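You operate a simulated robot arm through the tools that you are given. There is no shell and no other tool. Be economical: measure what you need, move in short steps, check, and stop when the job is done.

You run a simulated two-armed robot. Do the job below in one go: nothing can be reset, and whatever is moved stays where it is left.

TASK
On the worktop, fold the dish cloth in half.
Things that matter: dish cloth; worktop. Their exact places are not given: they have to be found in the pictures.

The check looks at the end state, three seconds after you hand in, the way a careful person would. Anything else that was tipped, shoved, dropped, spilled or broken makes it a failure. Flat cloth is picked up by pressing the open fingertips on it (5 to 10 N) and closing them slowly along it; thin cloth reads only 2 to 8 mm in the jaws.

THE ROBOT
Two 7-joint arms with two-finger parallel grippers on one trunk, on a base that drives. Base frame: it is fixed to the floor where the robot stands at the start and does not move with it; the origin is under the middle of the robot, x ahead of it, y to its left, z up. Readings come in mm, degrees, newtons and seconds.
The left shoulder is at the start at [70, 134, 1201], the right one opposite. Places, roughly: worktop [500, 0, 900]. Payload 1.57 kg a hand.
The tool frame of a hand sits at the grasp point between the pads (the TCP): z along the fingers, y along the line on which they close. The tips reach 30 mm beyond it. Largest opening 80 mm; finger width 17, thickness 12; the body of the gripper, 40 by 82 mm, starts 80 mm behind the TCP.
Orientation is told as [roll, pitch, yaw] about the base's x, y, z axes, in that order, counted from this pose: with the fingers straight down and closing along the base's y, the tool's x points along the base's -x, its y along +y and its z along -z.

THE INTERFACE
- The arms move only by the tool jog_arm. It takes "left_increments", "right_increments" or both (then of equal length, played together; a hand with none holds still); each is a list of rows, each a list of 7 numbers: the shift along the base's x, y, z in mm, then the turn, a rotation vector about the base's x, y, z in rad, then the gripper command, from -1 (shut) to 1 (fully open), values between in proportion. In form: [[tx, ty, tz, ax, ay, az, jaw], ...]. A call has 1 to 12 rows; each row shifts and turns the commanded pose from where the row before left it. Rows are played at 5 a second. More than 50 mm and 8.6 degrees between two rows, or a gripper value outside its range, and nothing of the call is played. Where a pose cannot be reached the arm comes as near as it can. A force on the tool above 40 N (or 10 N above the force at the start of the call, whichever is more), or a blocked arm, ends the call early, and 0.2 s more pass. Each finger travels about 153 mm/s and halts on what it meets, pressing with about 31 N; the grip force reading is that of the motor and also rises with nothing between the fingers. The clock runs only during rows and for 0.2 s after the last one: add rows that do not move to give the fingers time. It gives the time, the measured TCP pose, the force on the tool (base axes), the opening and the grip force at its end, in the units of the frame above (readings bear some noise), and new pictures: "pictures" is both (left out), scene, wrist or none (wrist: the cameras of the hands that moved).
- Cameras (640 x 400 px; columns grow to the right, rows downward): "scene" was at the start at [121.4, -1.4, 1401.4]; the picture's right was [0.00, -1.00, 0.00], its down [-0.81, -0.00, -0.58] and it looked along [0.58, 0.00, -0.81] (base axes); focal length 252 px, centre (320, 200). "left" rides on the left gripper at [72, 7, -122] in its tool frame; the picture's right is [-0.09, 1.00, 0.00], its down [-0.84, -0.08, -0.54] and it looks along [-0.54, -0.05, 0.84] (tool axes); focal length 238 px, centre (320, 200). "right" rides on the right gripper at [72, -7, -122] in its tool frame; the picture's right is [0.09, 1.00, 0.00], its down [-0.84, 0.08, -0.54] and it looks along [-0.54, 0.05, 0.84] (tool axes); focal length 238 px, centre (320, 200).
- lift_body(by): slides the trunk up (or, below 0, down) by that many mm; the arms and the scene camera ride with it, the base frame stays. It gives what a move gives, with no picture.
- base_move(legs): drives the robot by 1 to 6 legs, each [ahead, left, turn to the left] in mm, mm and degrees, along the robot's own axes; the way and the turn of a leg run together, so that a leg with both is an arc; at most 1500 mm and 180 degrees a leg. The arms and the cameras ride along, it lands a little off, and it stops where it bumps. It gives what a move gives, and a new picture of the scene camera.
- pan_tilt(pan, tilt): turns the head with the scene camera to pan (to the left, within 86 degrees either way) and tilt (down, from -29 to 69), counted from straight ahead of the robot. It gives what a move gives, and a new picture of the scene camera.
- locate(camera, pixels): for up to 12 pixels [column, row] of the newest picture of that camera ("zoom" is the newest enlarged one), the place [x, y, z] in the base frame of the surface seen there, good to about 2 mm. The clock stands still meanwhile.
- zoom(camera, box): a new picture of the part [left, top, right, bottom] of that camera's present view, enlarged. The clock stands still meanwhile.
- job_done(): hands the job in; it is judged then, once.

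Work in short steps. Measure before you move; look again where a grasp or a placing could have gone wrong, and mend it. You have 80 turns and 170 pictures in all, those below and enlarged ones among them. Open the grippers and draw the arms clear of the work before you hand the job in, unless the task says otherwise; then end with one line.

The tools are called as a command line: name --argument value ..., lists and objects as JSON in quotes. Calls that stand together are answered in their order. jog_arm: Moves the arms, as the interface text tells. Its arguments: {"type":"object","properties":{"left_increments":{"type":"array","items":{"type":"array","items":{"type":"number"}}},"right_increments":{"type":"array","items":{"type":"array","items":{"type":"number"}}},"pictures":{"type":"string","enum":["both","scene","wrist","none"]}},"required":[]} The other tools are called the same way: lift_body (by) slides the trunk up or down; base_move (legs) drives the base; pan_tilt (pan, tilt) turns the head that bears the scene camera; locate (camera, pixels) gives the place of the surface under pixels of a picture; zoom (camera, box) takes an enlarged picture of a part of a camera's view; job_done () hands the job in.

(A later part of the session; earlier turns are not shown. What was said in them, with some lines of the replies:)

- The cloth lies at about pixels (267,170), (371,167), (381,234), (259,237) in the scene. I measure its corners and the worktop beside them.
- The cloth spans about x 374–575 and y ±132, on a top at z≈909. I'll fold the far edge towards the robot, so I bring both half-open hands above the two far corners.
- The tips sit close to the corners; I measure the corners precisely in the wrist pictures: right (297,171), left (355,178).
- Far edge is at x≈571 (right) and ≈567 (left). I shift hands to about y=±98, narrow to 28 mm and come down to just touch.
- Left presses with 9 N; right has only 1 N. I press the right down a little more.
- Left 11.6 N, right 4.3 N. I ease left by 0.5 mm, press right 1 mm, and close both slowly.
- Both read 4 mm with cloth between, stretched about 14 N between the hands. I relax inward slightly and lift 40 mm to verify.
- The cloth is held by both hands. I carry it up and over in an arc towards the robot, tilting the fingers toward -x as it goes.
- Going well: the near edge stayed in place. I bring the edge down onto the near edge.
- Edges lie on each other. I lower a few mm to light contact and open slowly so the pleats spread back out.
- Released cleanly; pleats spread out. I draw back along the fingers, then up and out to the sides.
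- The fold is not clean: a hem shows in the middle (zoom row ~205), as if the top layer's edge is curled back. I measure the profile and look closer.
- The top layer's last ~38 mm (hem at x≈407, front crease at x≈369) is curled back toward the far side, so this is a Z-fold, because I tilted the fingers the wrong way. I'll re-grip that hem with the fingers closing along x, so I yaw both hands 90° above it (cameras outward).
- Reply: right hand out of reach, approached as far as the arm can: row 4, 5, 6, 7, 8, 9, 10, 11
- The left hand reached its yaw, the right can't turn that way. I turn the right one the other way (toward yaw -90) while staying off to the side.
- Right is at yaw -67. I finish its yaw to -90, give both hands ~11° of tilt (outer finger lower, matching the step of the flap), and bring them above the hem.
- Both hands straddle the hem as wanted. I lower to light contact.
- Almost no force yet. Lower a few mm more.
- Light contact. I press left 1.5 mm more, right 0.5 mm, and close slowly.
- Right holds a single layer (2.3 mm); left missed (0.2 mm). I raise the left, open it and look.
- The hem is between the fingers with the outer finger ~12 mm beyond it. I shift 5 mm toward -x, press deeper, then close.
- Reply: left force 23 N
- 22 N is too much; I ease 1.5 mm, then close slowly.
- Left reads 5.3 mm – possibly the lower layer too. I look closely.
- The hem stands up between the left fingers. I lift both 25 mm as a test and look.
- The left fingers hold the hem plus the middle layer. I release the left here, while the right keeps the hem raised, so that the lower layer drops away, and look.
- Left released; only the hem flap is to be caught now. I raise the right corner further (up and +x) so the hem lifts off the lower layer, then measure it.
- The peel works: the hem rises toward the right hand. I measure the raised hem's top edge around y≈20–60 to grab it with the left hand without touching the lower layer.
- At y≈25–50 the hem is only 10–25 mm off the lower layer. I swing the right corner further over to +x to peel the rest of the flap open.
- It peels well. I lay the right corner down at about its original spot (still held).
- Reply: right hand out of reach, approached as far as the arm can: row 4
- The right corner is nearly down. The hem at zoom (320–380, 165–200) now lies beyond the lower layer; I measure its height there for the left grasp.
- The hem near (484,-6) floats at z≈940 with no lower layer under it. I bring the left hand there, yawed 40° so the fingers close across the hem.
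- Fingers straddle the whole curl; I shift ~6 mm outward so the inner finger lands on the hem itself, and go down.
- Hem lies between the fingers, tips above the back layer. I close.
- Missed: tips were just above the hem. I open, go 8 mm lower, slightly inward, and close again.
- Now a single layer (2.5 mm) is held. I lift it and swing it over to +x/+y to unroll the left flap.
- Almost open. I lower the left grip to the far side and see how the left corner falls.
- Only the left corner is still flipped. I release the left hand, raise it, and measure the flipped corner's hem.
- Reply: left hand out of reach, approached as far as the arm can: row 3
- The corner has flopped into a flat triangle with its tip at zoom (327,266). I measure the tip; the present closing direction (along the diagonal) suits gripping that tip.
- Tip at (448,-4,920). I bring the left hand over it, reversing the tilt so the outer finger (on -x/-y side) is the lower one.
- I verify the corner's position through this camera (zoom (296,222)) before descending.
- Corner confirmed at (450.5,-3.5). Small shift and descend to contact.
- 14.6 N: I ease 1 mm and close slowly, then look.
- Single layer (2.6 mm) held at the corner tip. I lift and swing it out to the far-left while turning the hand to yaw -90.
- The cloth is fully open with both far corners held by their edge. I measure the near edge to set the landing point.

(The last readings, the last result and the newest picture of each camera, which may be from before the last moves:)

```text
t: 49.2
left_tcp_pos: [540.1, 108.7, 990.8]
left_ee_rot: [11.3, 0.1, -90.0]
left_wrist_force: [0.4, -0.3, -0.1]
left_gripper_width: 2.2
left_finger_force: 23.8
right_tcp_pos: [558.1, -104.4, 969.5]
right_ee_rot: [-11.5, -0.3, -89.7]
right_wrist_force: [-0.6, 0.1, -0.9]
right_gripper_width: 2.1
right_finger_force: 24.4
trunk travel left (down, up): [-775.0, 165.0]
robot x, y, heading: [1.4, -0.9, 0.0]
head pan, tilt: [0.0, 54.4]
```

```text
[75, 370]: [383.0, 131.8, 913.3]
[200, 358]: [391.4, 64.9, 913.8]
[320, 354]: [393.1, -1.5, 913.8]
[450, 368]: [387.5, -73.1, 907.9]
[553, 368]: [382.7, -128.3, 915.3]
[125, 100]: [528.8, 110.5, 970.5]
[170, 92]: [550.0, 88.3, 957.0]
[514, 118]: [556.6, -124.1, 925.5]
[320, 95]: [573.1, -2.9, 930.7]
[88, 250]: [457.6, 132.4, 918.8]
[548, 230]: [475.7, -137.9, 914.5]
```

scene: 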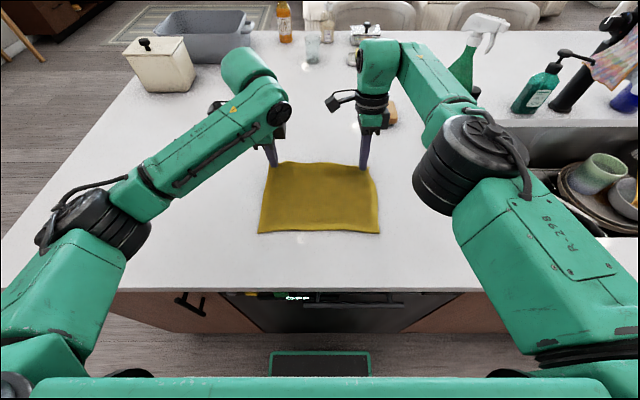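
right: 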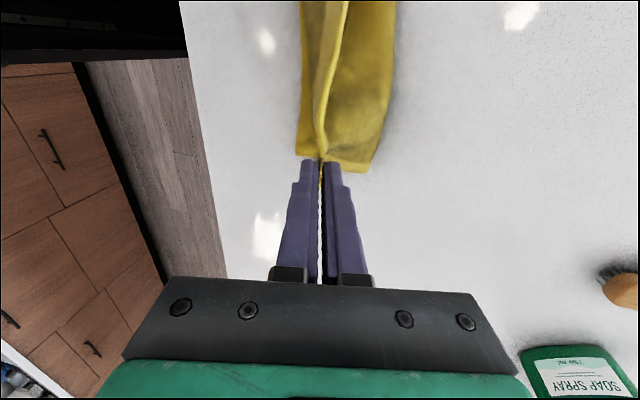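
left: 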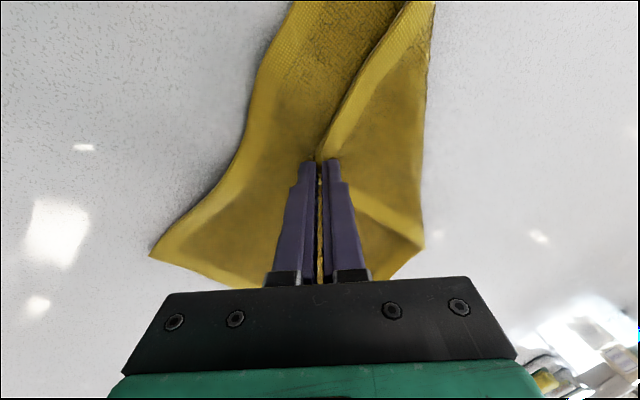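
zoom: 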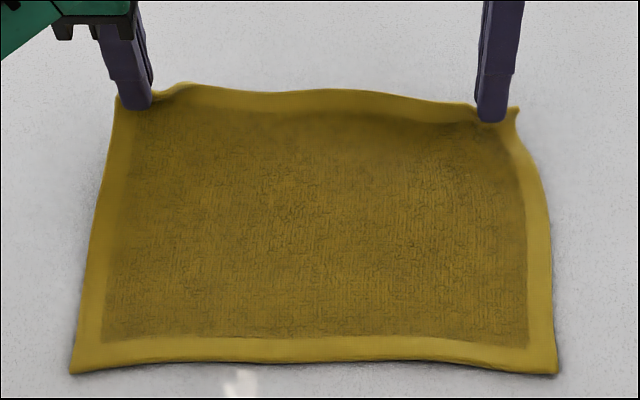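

Near edge x≈385–392, so the fold line is x≈480. I swing both hands over in an arc, this time tilting the fingers toward +x (wrist toward the robot); first five steps, then look.

jog_arm --left_increments '[[-11, 0, 12.4, 0, 0, 0, -1], [-21.4, 0, 14.7, 0, -0.05, 0, -1], [-26.5, 0, 7.6, 0, -0.05, 0, -1], [-29.4, 0, -2.5, 0, -0.05, 0, -1], [-27.4, 0, -11.6, 0, -0.05, 0, -1]]' --right_increments '[[-19.5, 0, 34.4, 0, -0.1, 0, -1], [-23, 0, 15.1, 0, -0.1, 0, -1], [-28, 0, 8, 0, -0.1, 0, -1], [-31, 0, -2.5, 0, -0.1, 0, -1], [-28.9, 0, -11.7, 0, -0.1, 0, -1]]'

zoom --camera "scene" --box '[240, 150, 400, 250]'

```text
t: 50.4
left_tcp_pos: [422.1, 108.7, 1014.9]
left_ee_rot: [23.1, -0.1, -90.0]
left_wrist_force: [-0.9, 0.9, 0.0]
left_gripper_width: 2.6
left_finger_force: 23.5
right_tcp_pos: [424.6, -103.3, 1015.3]
right_ee_rot: [17.4, -0.3, -90.1]
right_wrist_force: [-0.5, -0.4, 0.0]
right_gripper_width: 1.9
right_finger_force: 23.4
trunk travel left (down, up): [-775.0, 165.0]
robot x, y, heading: [-1.5, 3.8, 0.2]
head pan, tilt: [0.0, 54.4]
```

scene: 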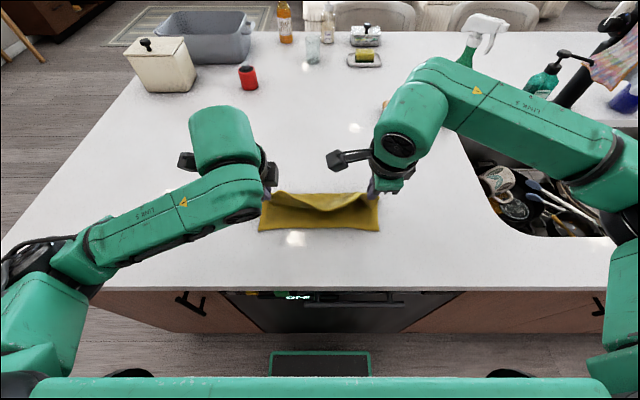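
right: 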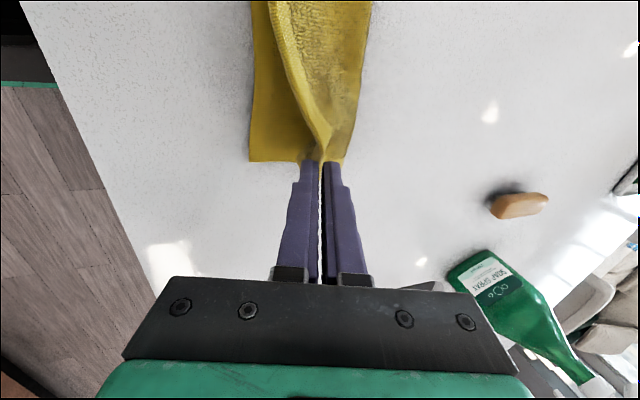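
left: 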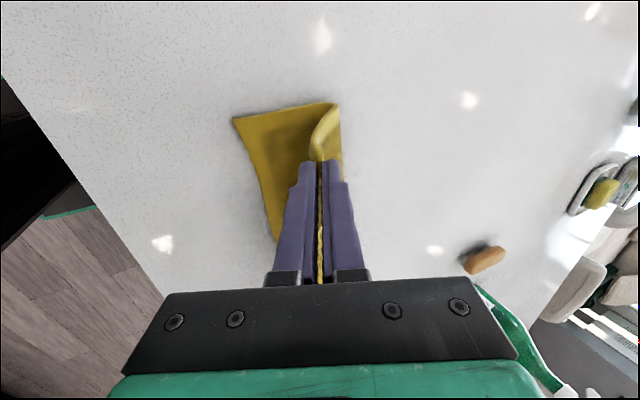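

```text
4.00 times, centred on (320, 200) of scene
```

zoom: 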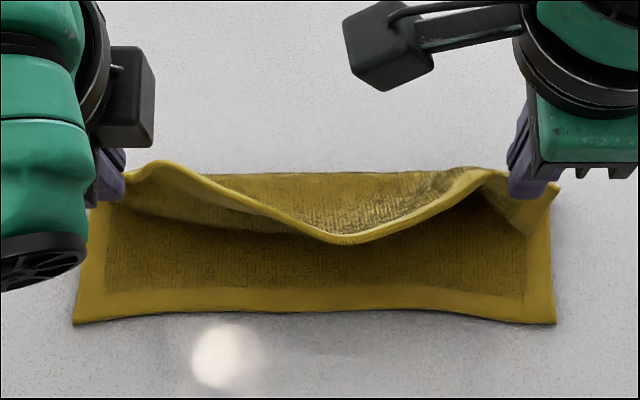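

Looks right; the hem points toward the robot and sags a little in the middle, so I spread the hands ~8 mm each while continuing down.

jog_arm --left_increments '[[-21.3, 3, -18.6, 0, -0.05, 0, -1], [-15.4, 3, -20.7, 0, -0.05, 0, -1], [-7.3, 2, -16.7, 0, -0.05, 0, -1], [-2.2, 0, -6, 0, -0.05, 0, -1], [0, 0, 0, 0, 0, 0, -1]]' --right_increments '[[-22.8, -3, -19.1, 0, -0.1, 0, -1], [-16.7, -3, -21.3, 0, -0.1, 0, -1], [-7.3, -2, -16.7, 0, -0.05, 0, -1], [-2.2, 0, -6, 0, -0.05, 0, -1], [0, 0, 0, 0, 0, 0, -1]]'

zoom --camera "scene" --box '[240, 160, 400, 260]'

```text
t: 51.6
left_tcp_pos: [377.6, 114.7, 950.8]
left_ee_rot: [34.3, 0.1, -90.0]
left_wrist_force: [-0.3, -0.1, 0.7]
left_gripper_width: 2.4
left_finger_force: 24.0
right_tcp_pos: [376.6, -112.5, 948.9]
right_ee_rot: [34.3, -0.3, -90.1]
right_wrist_force: [-0.1, 1.1, -1.0]
right_gripper_width: 1.8
right_finger_force: 23.2
trunk travel left (down, up): [-775.0, 165.0]
robot x, y, heading: [4.7, 2.6, -0.1]
head pan, tilt: [0.0, 54.4]
```

scene: 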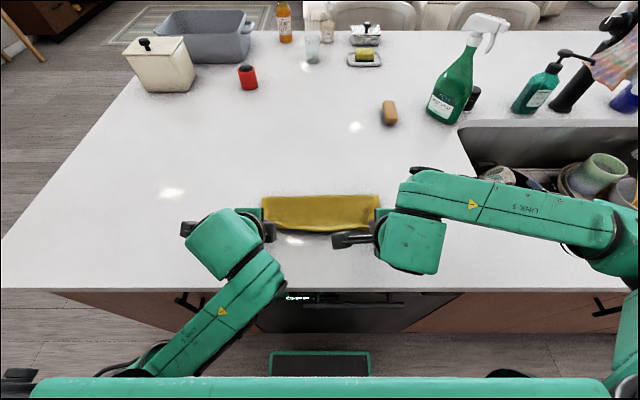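
right: 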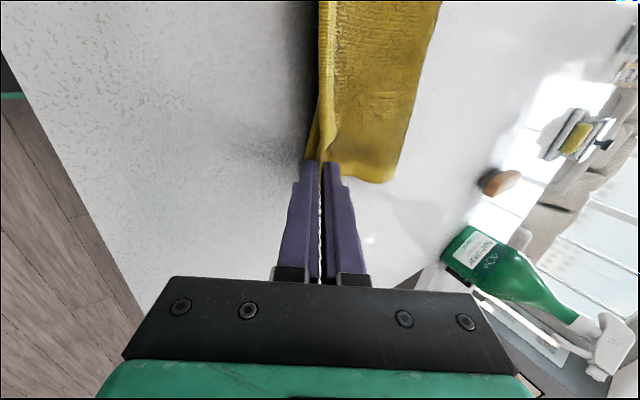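
left: 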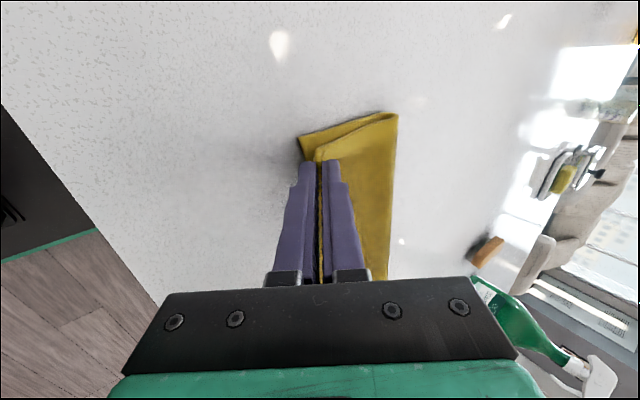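

```text
4.00 times, centred on (320, 210) of scene
```

zoom: 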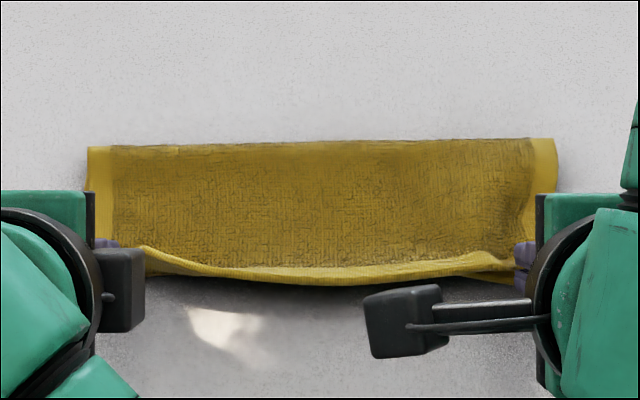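

Edges align well. I open a little and withdraw along the finger axis (back toward the robot and up).

jog_arm --left_increments '[[0, 0, -1, 0, 0, 0, -1], [0, 0, 0, 0, 0, 0, -0.85], [0, 0, 1, 0, 0, 0, -0.7], [0, 0, 0, 0, 0, 0, -0.7], [-3, 0, 4, 0, 0, 0, -0.7], [-6, 0, 9, 0, 0, 0, -0.7], [-9, 0, 14, 0, 0, 0, -0.7], [-12, 0, 18, 0, 0, 0, -0.7], [-12, 0, 18, 0, 0, 0, -0.7], [0, 10, 25, 0, 0, 0, -0.7]]' --right_increments '[[0, 0, 0, 0, 0, 0, -1], [0, 0, 0, 0, 0, 0, -0.85], [0, 0, 1, 0, 0, 0, -0.7], [0, 0, 0, 0, 0, 0, -0.7], [-3, 0, 4, 0, 0, 0, -0.7], [-6, 0, 9, 0, 0, 0, -0.7], [-9, 0, 14, 0, 0, 0, -0.7], [-12, 0, 18, 0, 0, 0, -0.7], [-12, 0, 18, 0, 0, 0, -0.7], [0, -10, 25, 0, 0, 0, -0.7]]'

zoom --camera "scene" --box '[240, 160, 400, 260]'

```text
t: 53.4
left_tcp_pos: [363.4, 197.4, 971.6]
left_ee_rot: [34.5, 15.1, -85.2]
left_wrist_force: [-0.1, 0.9, 0.8]
left_gripper_width: 12.0
left_finger_force: 0.1
left hand out of reach, approached as far as the arm can: row 8
right_tcp_pos: [352.2, -110.5, 987.3]
right_ee_rot: [34.2, -0.4, -89.8]
right_wrist_force: [-0.4, 0.3, -0.3]
right_gripper_width: 11.9
right_finger_force: 0.0
trunk travel left (down, up): [-775.0, 165.0]
robot x, y, heading: [-0.4, -1.7, 0.1]
head pan, tilt: [0.0, 54.4]
stopped in row 8 (left hand): the arm was blocked; the commanded pose is now the measured one
```

scene: 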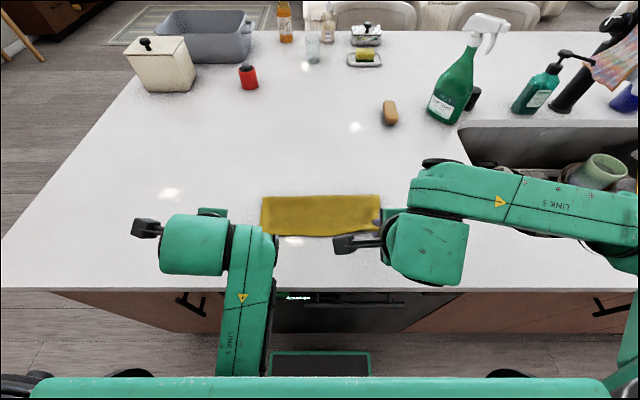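
right: 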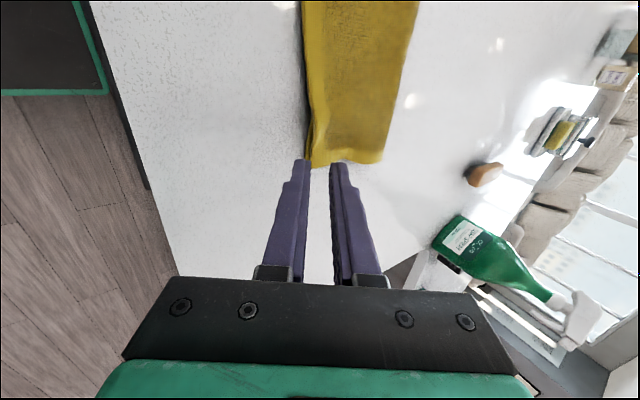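
left: 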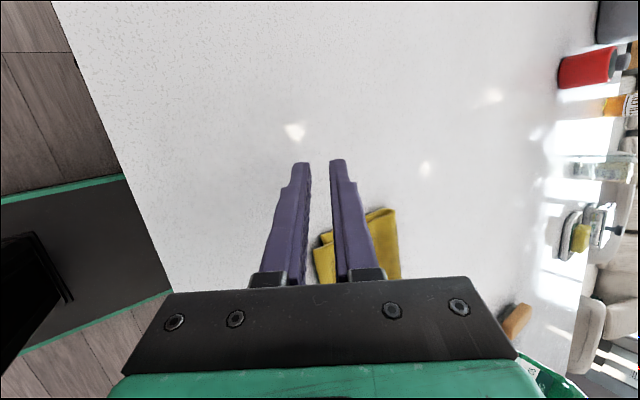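

```text
4.00 times, centred on (320, 210) of scene
```

zoom: 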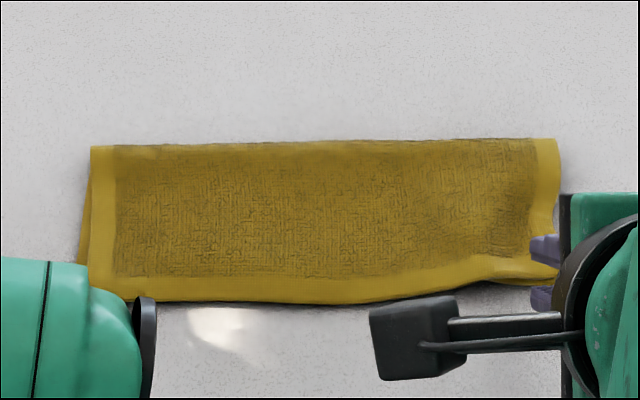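

The fold is clean. The left arm swung aside near its limit; I now raise both hands straight up and outward in small steps.

jog_arm --left_increments '[[5, 5, 15, 0, 0, 0, -0.7], [8, 8, 25, 0, 0.05, 0, -0.7], [10, 8, 25, 0, 0.08, 0, -0.7], [10, 8, 25, 0, 0.1, 0, -0.5]]' --right_increments '[[0, 0, 15, 0, 0, 0, -0.7], [0, -5, 25, 0, 0.05, 0, -0.7], [5, -20, 25, 0, 0.1, 0, -0.7], [10, -30, 25, 0, 0.1, 0, -0.5]]' --pictures "scene"

zoom --camera "scene" --box '[240, 160, 400, 260]'

```text
t: 54.2
left_tcp_pos: [387.3, 264.9, 1028.6]
left_ee_rot: [25.8, 27.9, -85.9]
left_wrist_force: [-0.5, 0.1, -0.1]
left_gripper_width: 20.0
left_finger_force: 0.0
left hand out of reach, approached as far as the arm can: row 3, 4
right_tcp_pos: [360.3, -143.8, 1055.7]
right_ee_rot: [24.7, -0.2, -89.7]
right_wrist_force: [1.0, 1.0, 0.1]
right_gripper_width: 19.9
right_finger_force: 0.0
trunk travel left (down, up): [-775.0, 165.0]
robot x, y, heading: [0.1, 0.1, -0.0]
head pan, tilt: [0.0, 54.4]
stopped in row 4 (left hand): the arm was blocked; the commanded pose is now the measured one
```

scene: 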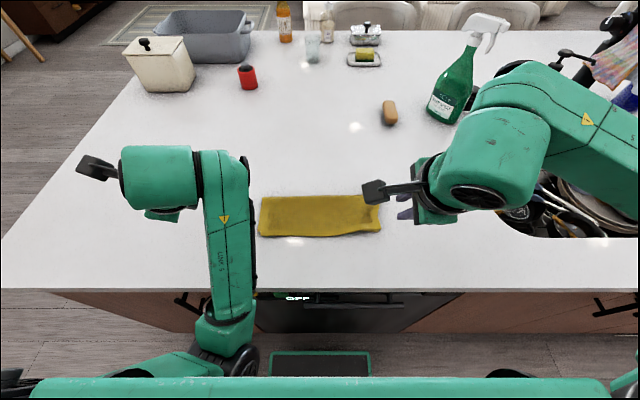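

```text
4.00 times, centred on (320, 210) of scene
```

zoom: 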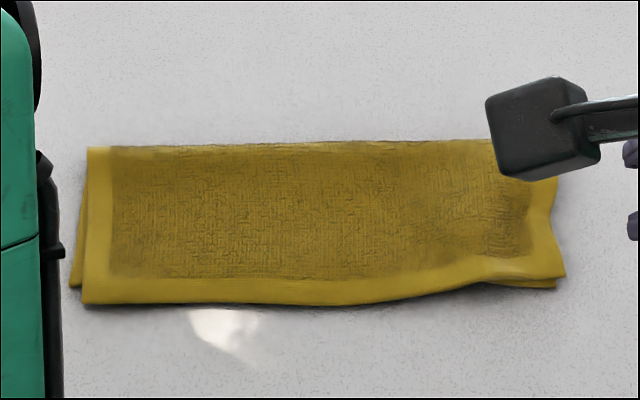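

Cloth is neatly folded. I draw the right hand further out and open both grippers, then check once more.

jog_arm --left_increments '[[0, 0, 0, 0, 0, 0, 0], [0, 0, 0, 0, 0, 0, 1], [0, 0, 0, 0, 0, 0, 1], [0, 0, 0, 0, 0, 0, 1]]' --right_increments '[[5, -35, 15, 0, 0.08, 0, 0], [5, -35, 10, 0, 0.08, 0, 1], [5, -30, 5, 0, 0.08, 0, 1], [0, 0, 0, 0, 0, 0, 1]]' --pictures "scene"

zoom --camera "scene" --box '[240, 160, 400, 260]'

locate --camera "zoom" --pixels '[[90, 150], [85, 300], [75, 283], [320, 145], [320, 300], [553, 145], [560, 272], [555, 285], [450, 292]]'

```text
t: 55.2
left_tcp_pos: [384.9, 266.0, 1028.2]
left_ee_rot: [25.7, 27.7, -85.8]
left_wrist_force: [-0.3, 0.6, 0.4]
left_gripper_width: 80.0
left_finger_force: 0.1
right_tcp_pos: [374.7, -241.1, 1086.6]
right_ee_rot: [10.9, -0.1, -89.7]
right_wrist_force: [0.1, 0.5, 0.6]
right_gripper_width: 79.8
right_finger_force: 0.0
trunk travel left (down, up): [-775.0, 165.0]
robot x, y, heading: [-2.1, -2.2, -0.2]
head pan, tilt: [0.0, 54.4]
```

scene: 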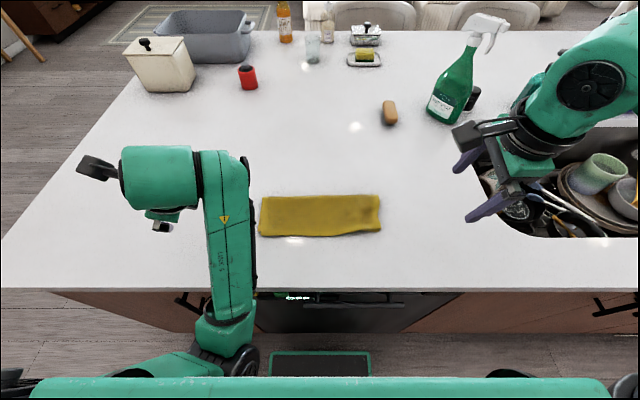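

```text
4.00 times, centred on (320, 210) of scene
```

zoom: 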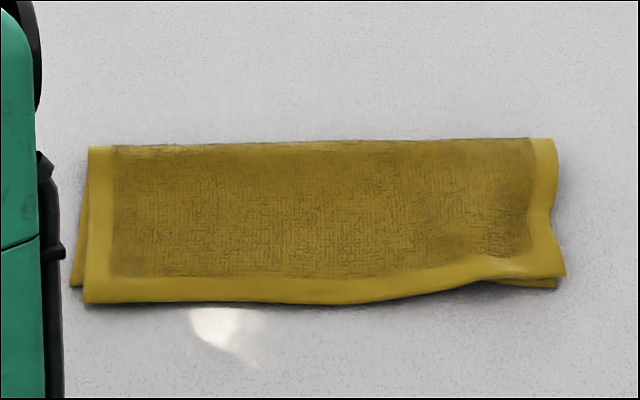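

```text
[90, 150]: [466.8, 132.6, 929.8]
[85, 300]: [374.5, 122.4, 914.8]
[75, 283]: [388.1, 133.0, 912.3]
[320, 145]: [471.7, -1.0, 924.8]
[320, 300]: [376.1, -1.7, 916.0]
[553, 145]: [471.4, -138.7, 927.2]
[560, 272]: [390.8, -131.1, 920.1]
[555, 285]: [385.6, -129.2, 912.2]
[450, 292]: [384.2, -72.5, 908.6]
```

The cloth is folded to about 95 × 260 mm. Its edges match within about 14 mm, nothing else on the worktop has moved, and the hands are open and clear. I hand it in.

job_done

```text
The job is handed in.
```

The dish cloth is folded in half on the worktop, with its edges matching to within about 14 mm. The first fold curled back on itself, so I opened the cloth and folded it again. Both grippers are open and clear, and nothing else appears to have moved.
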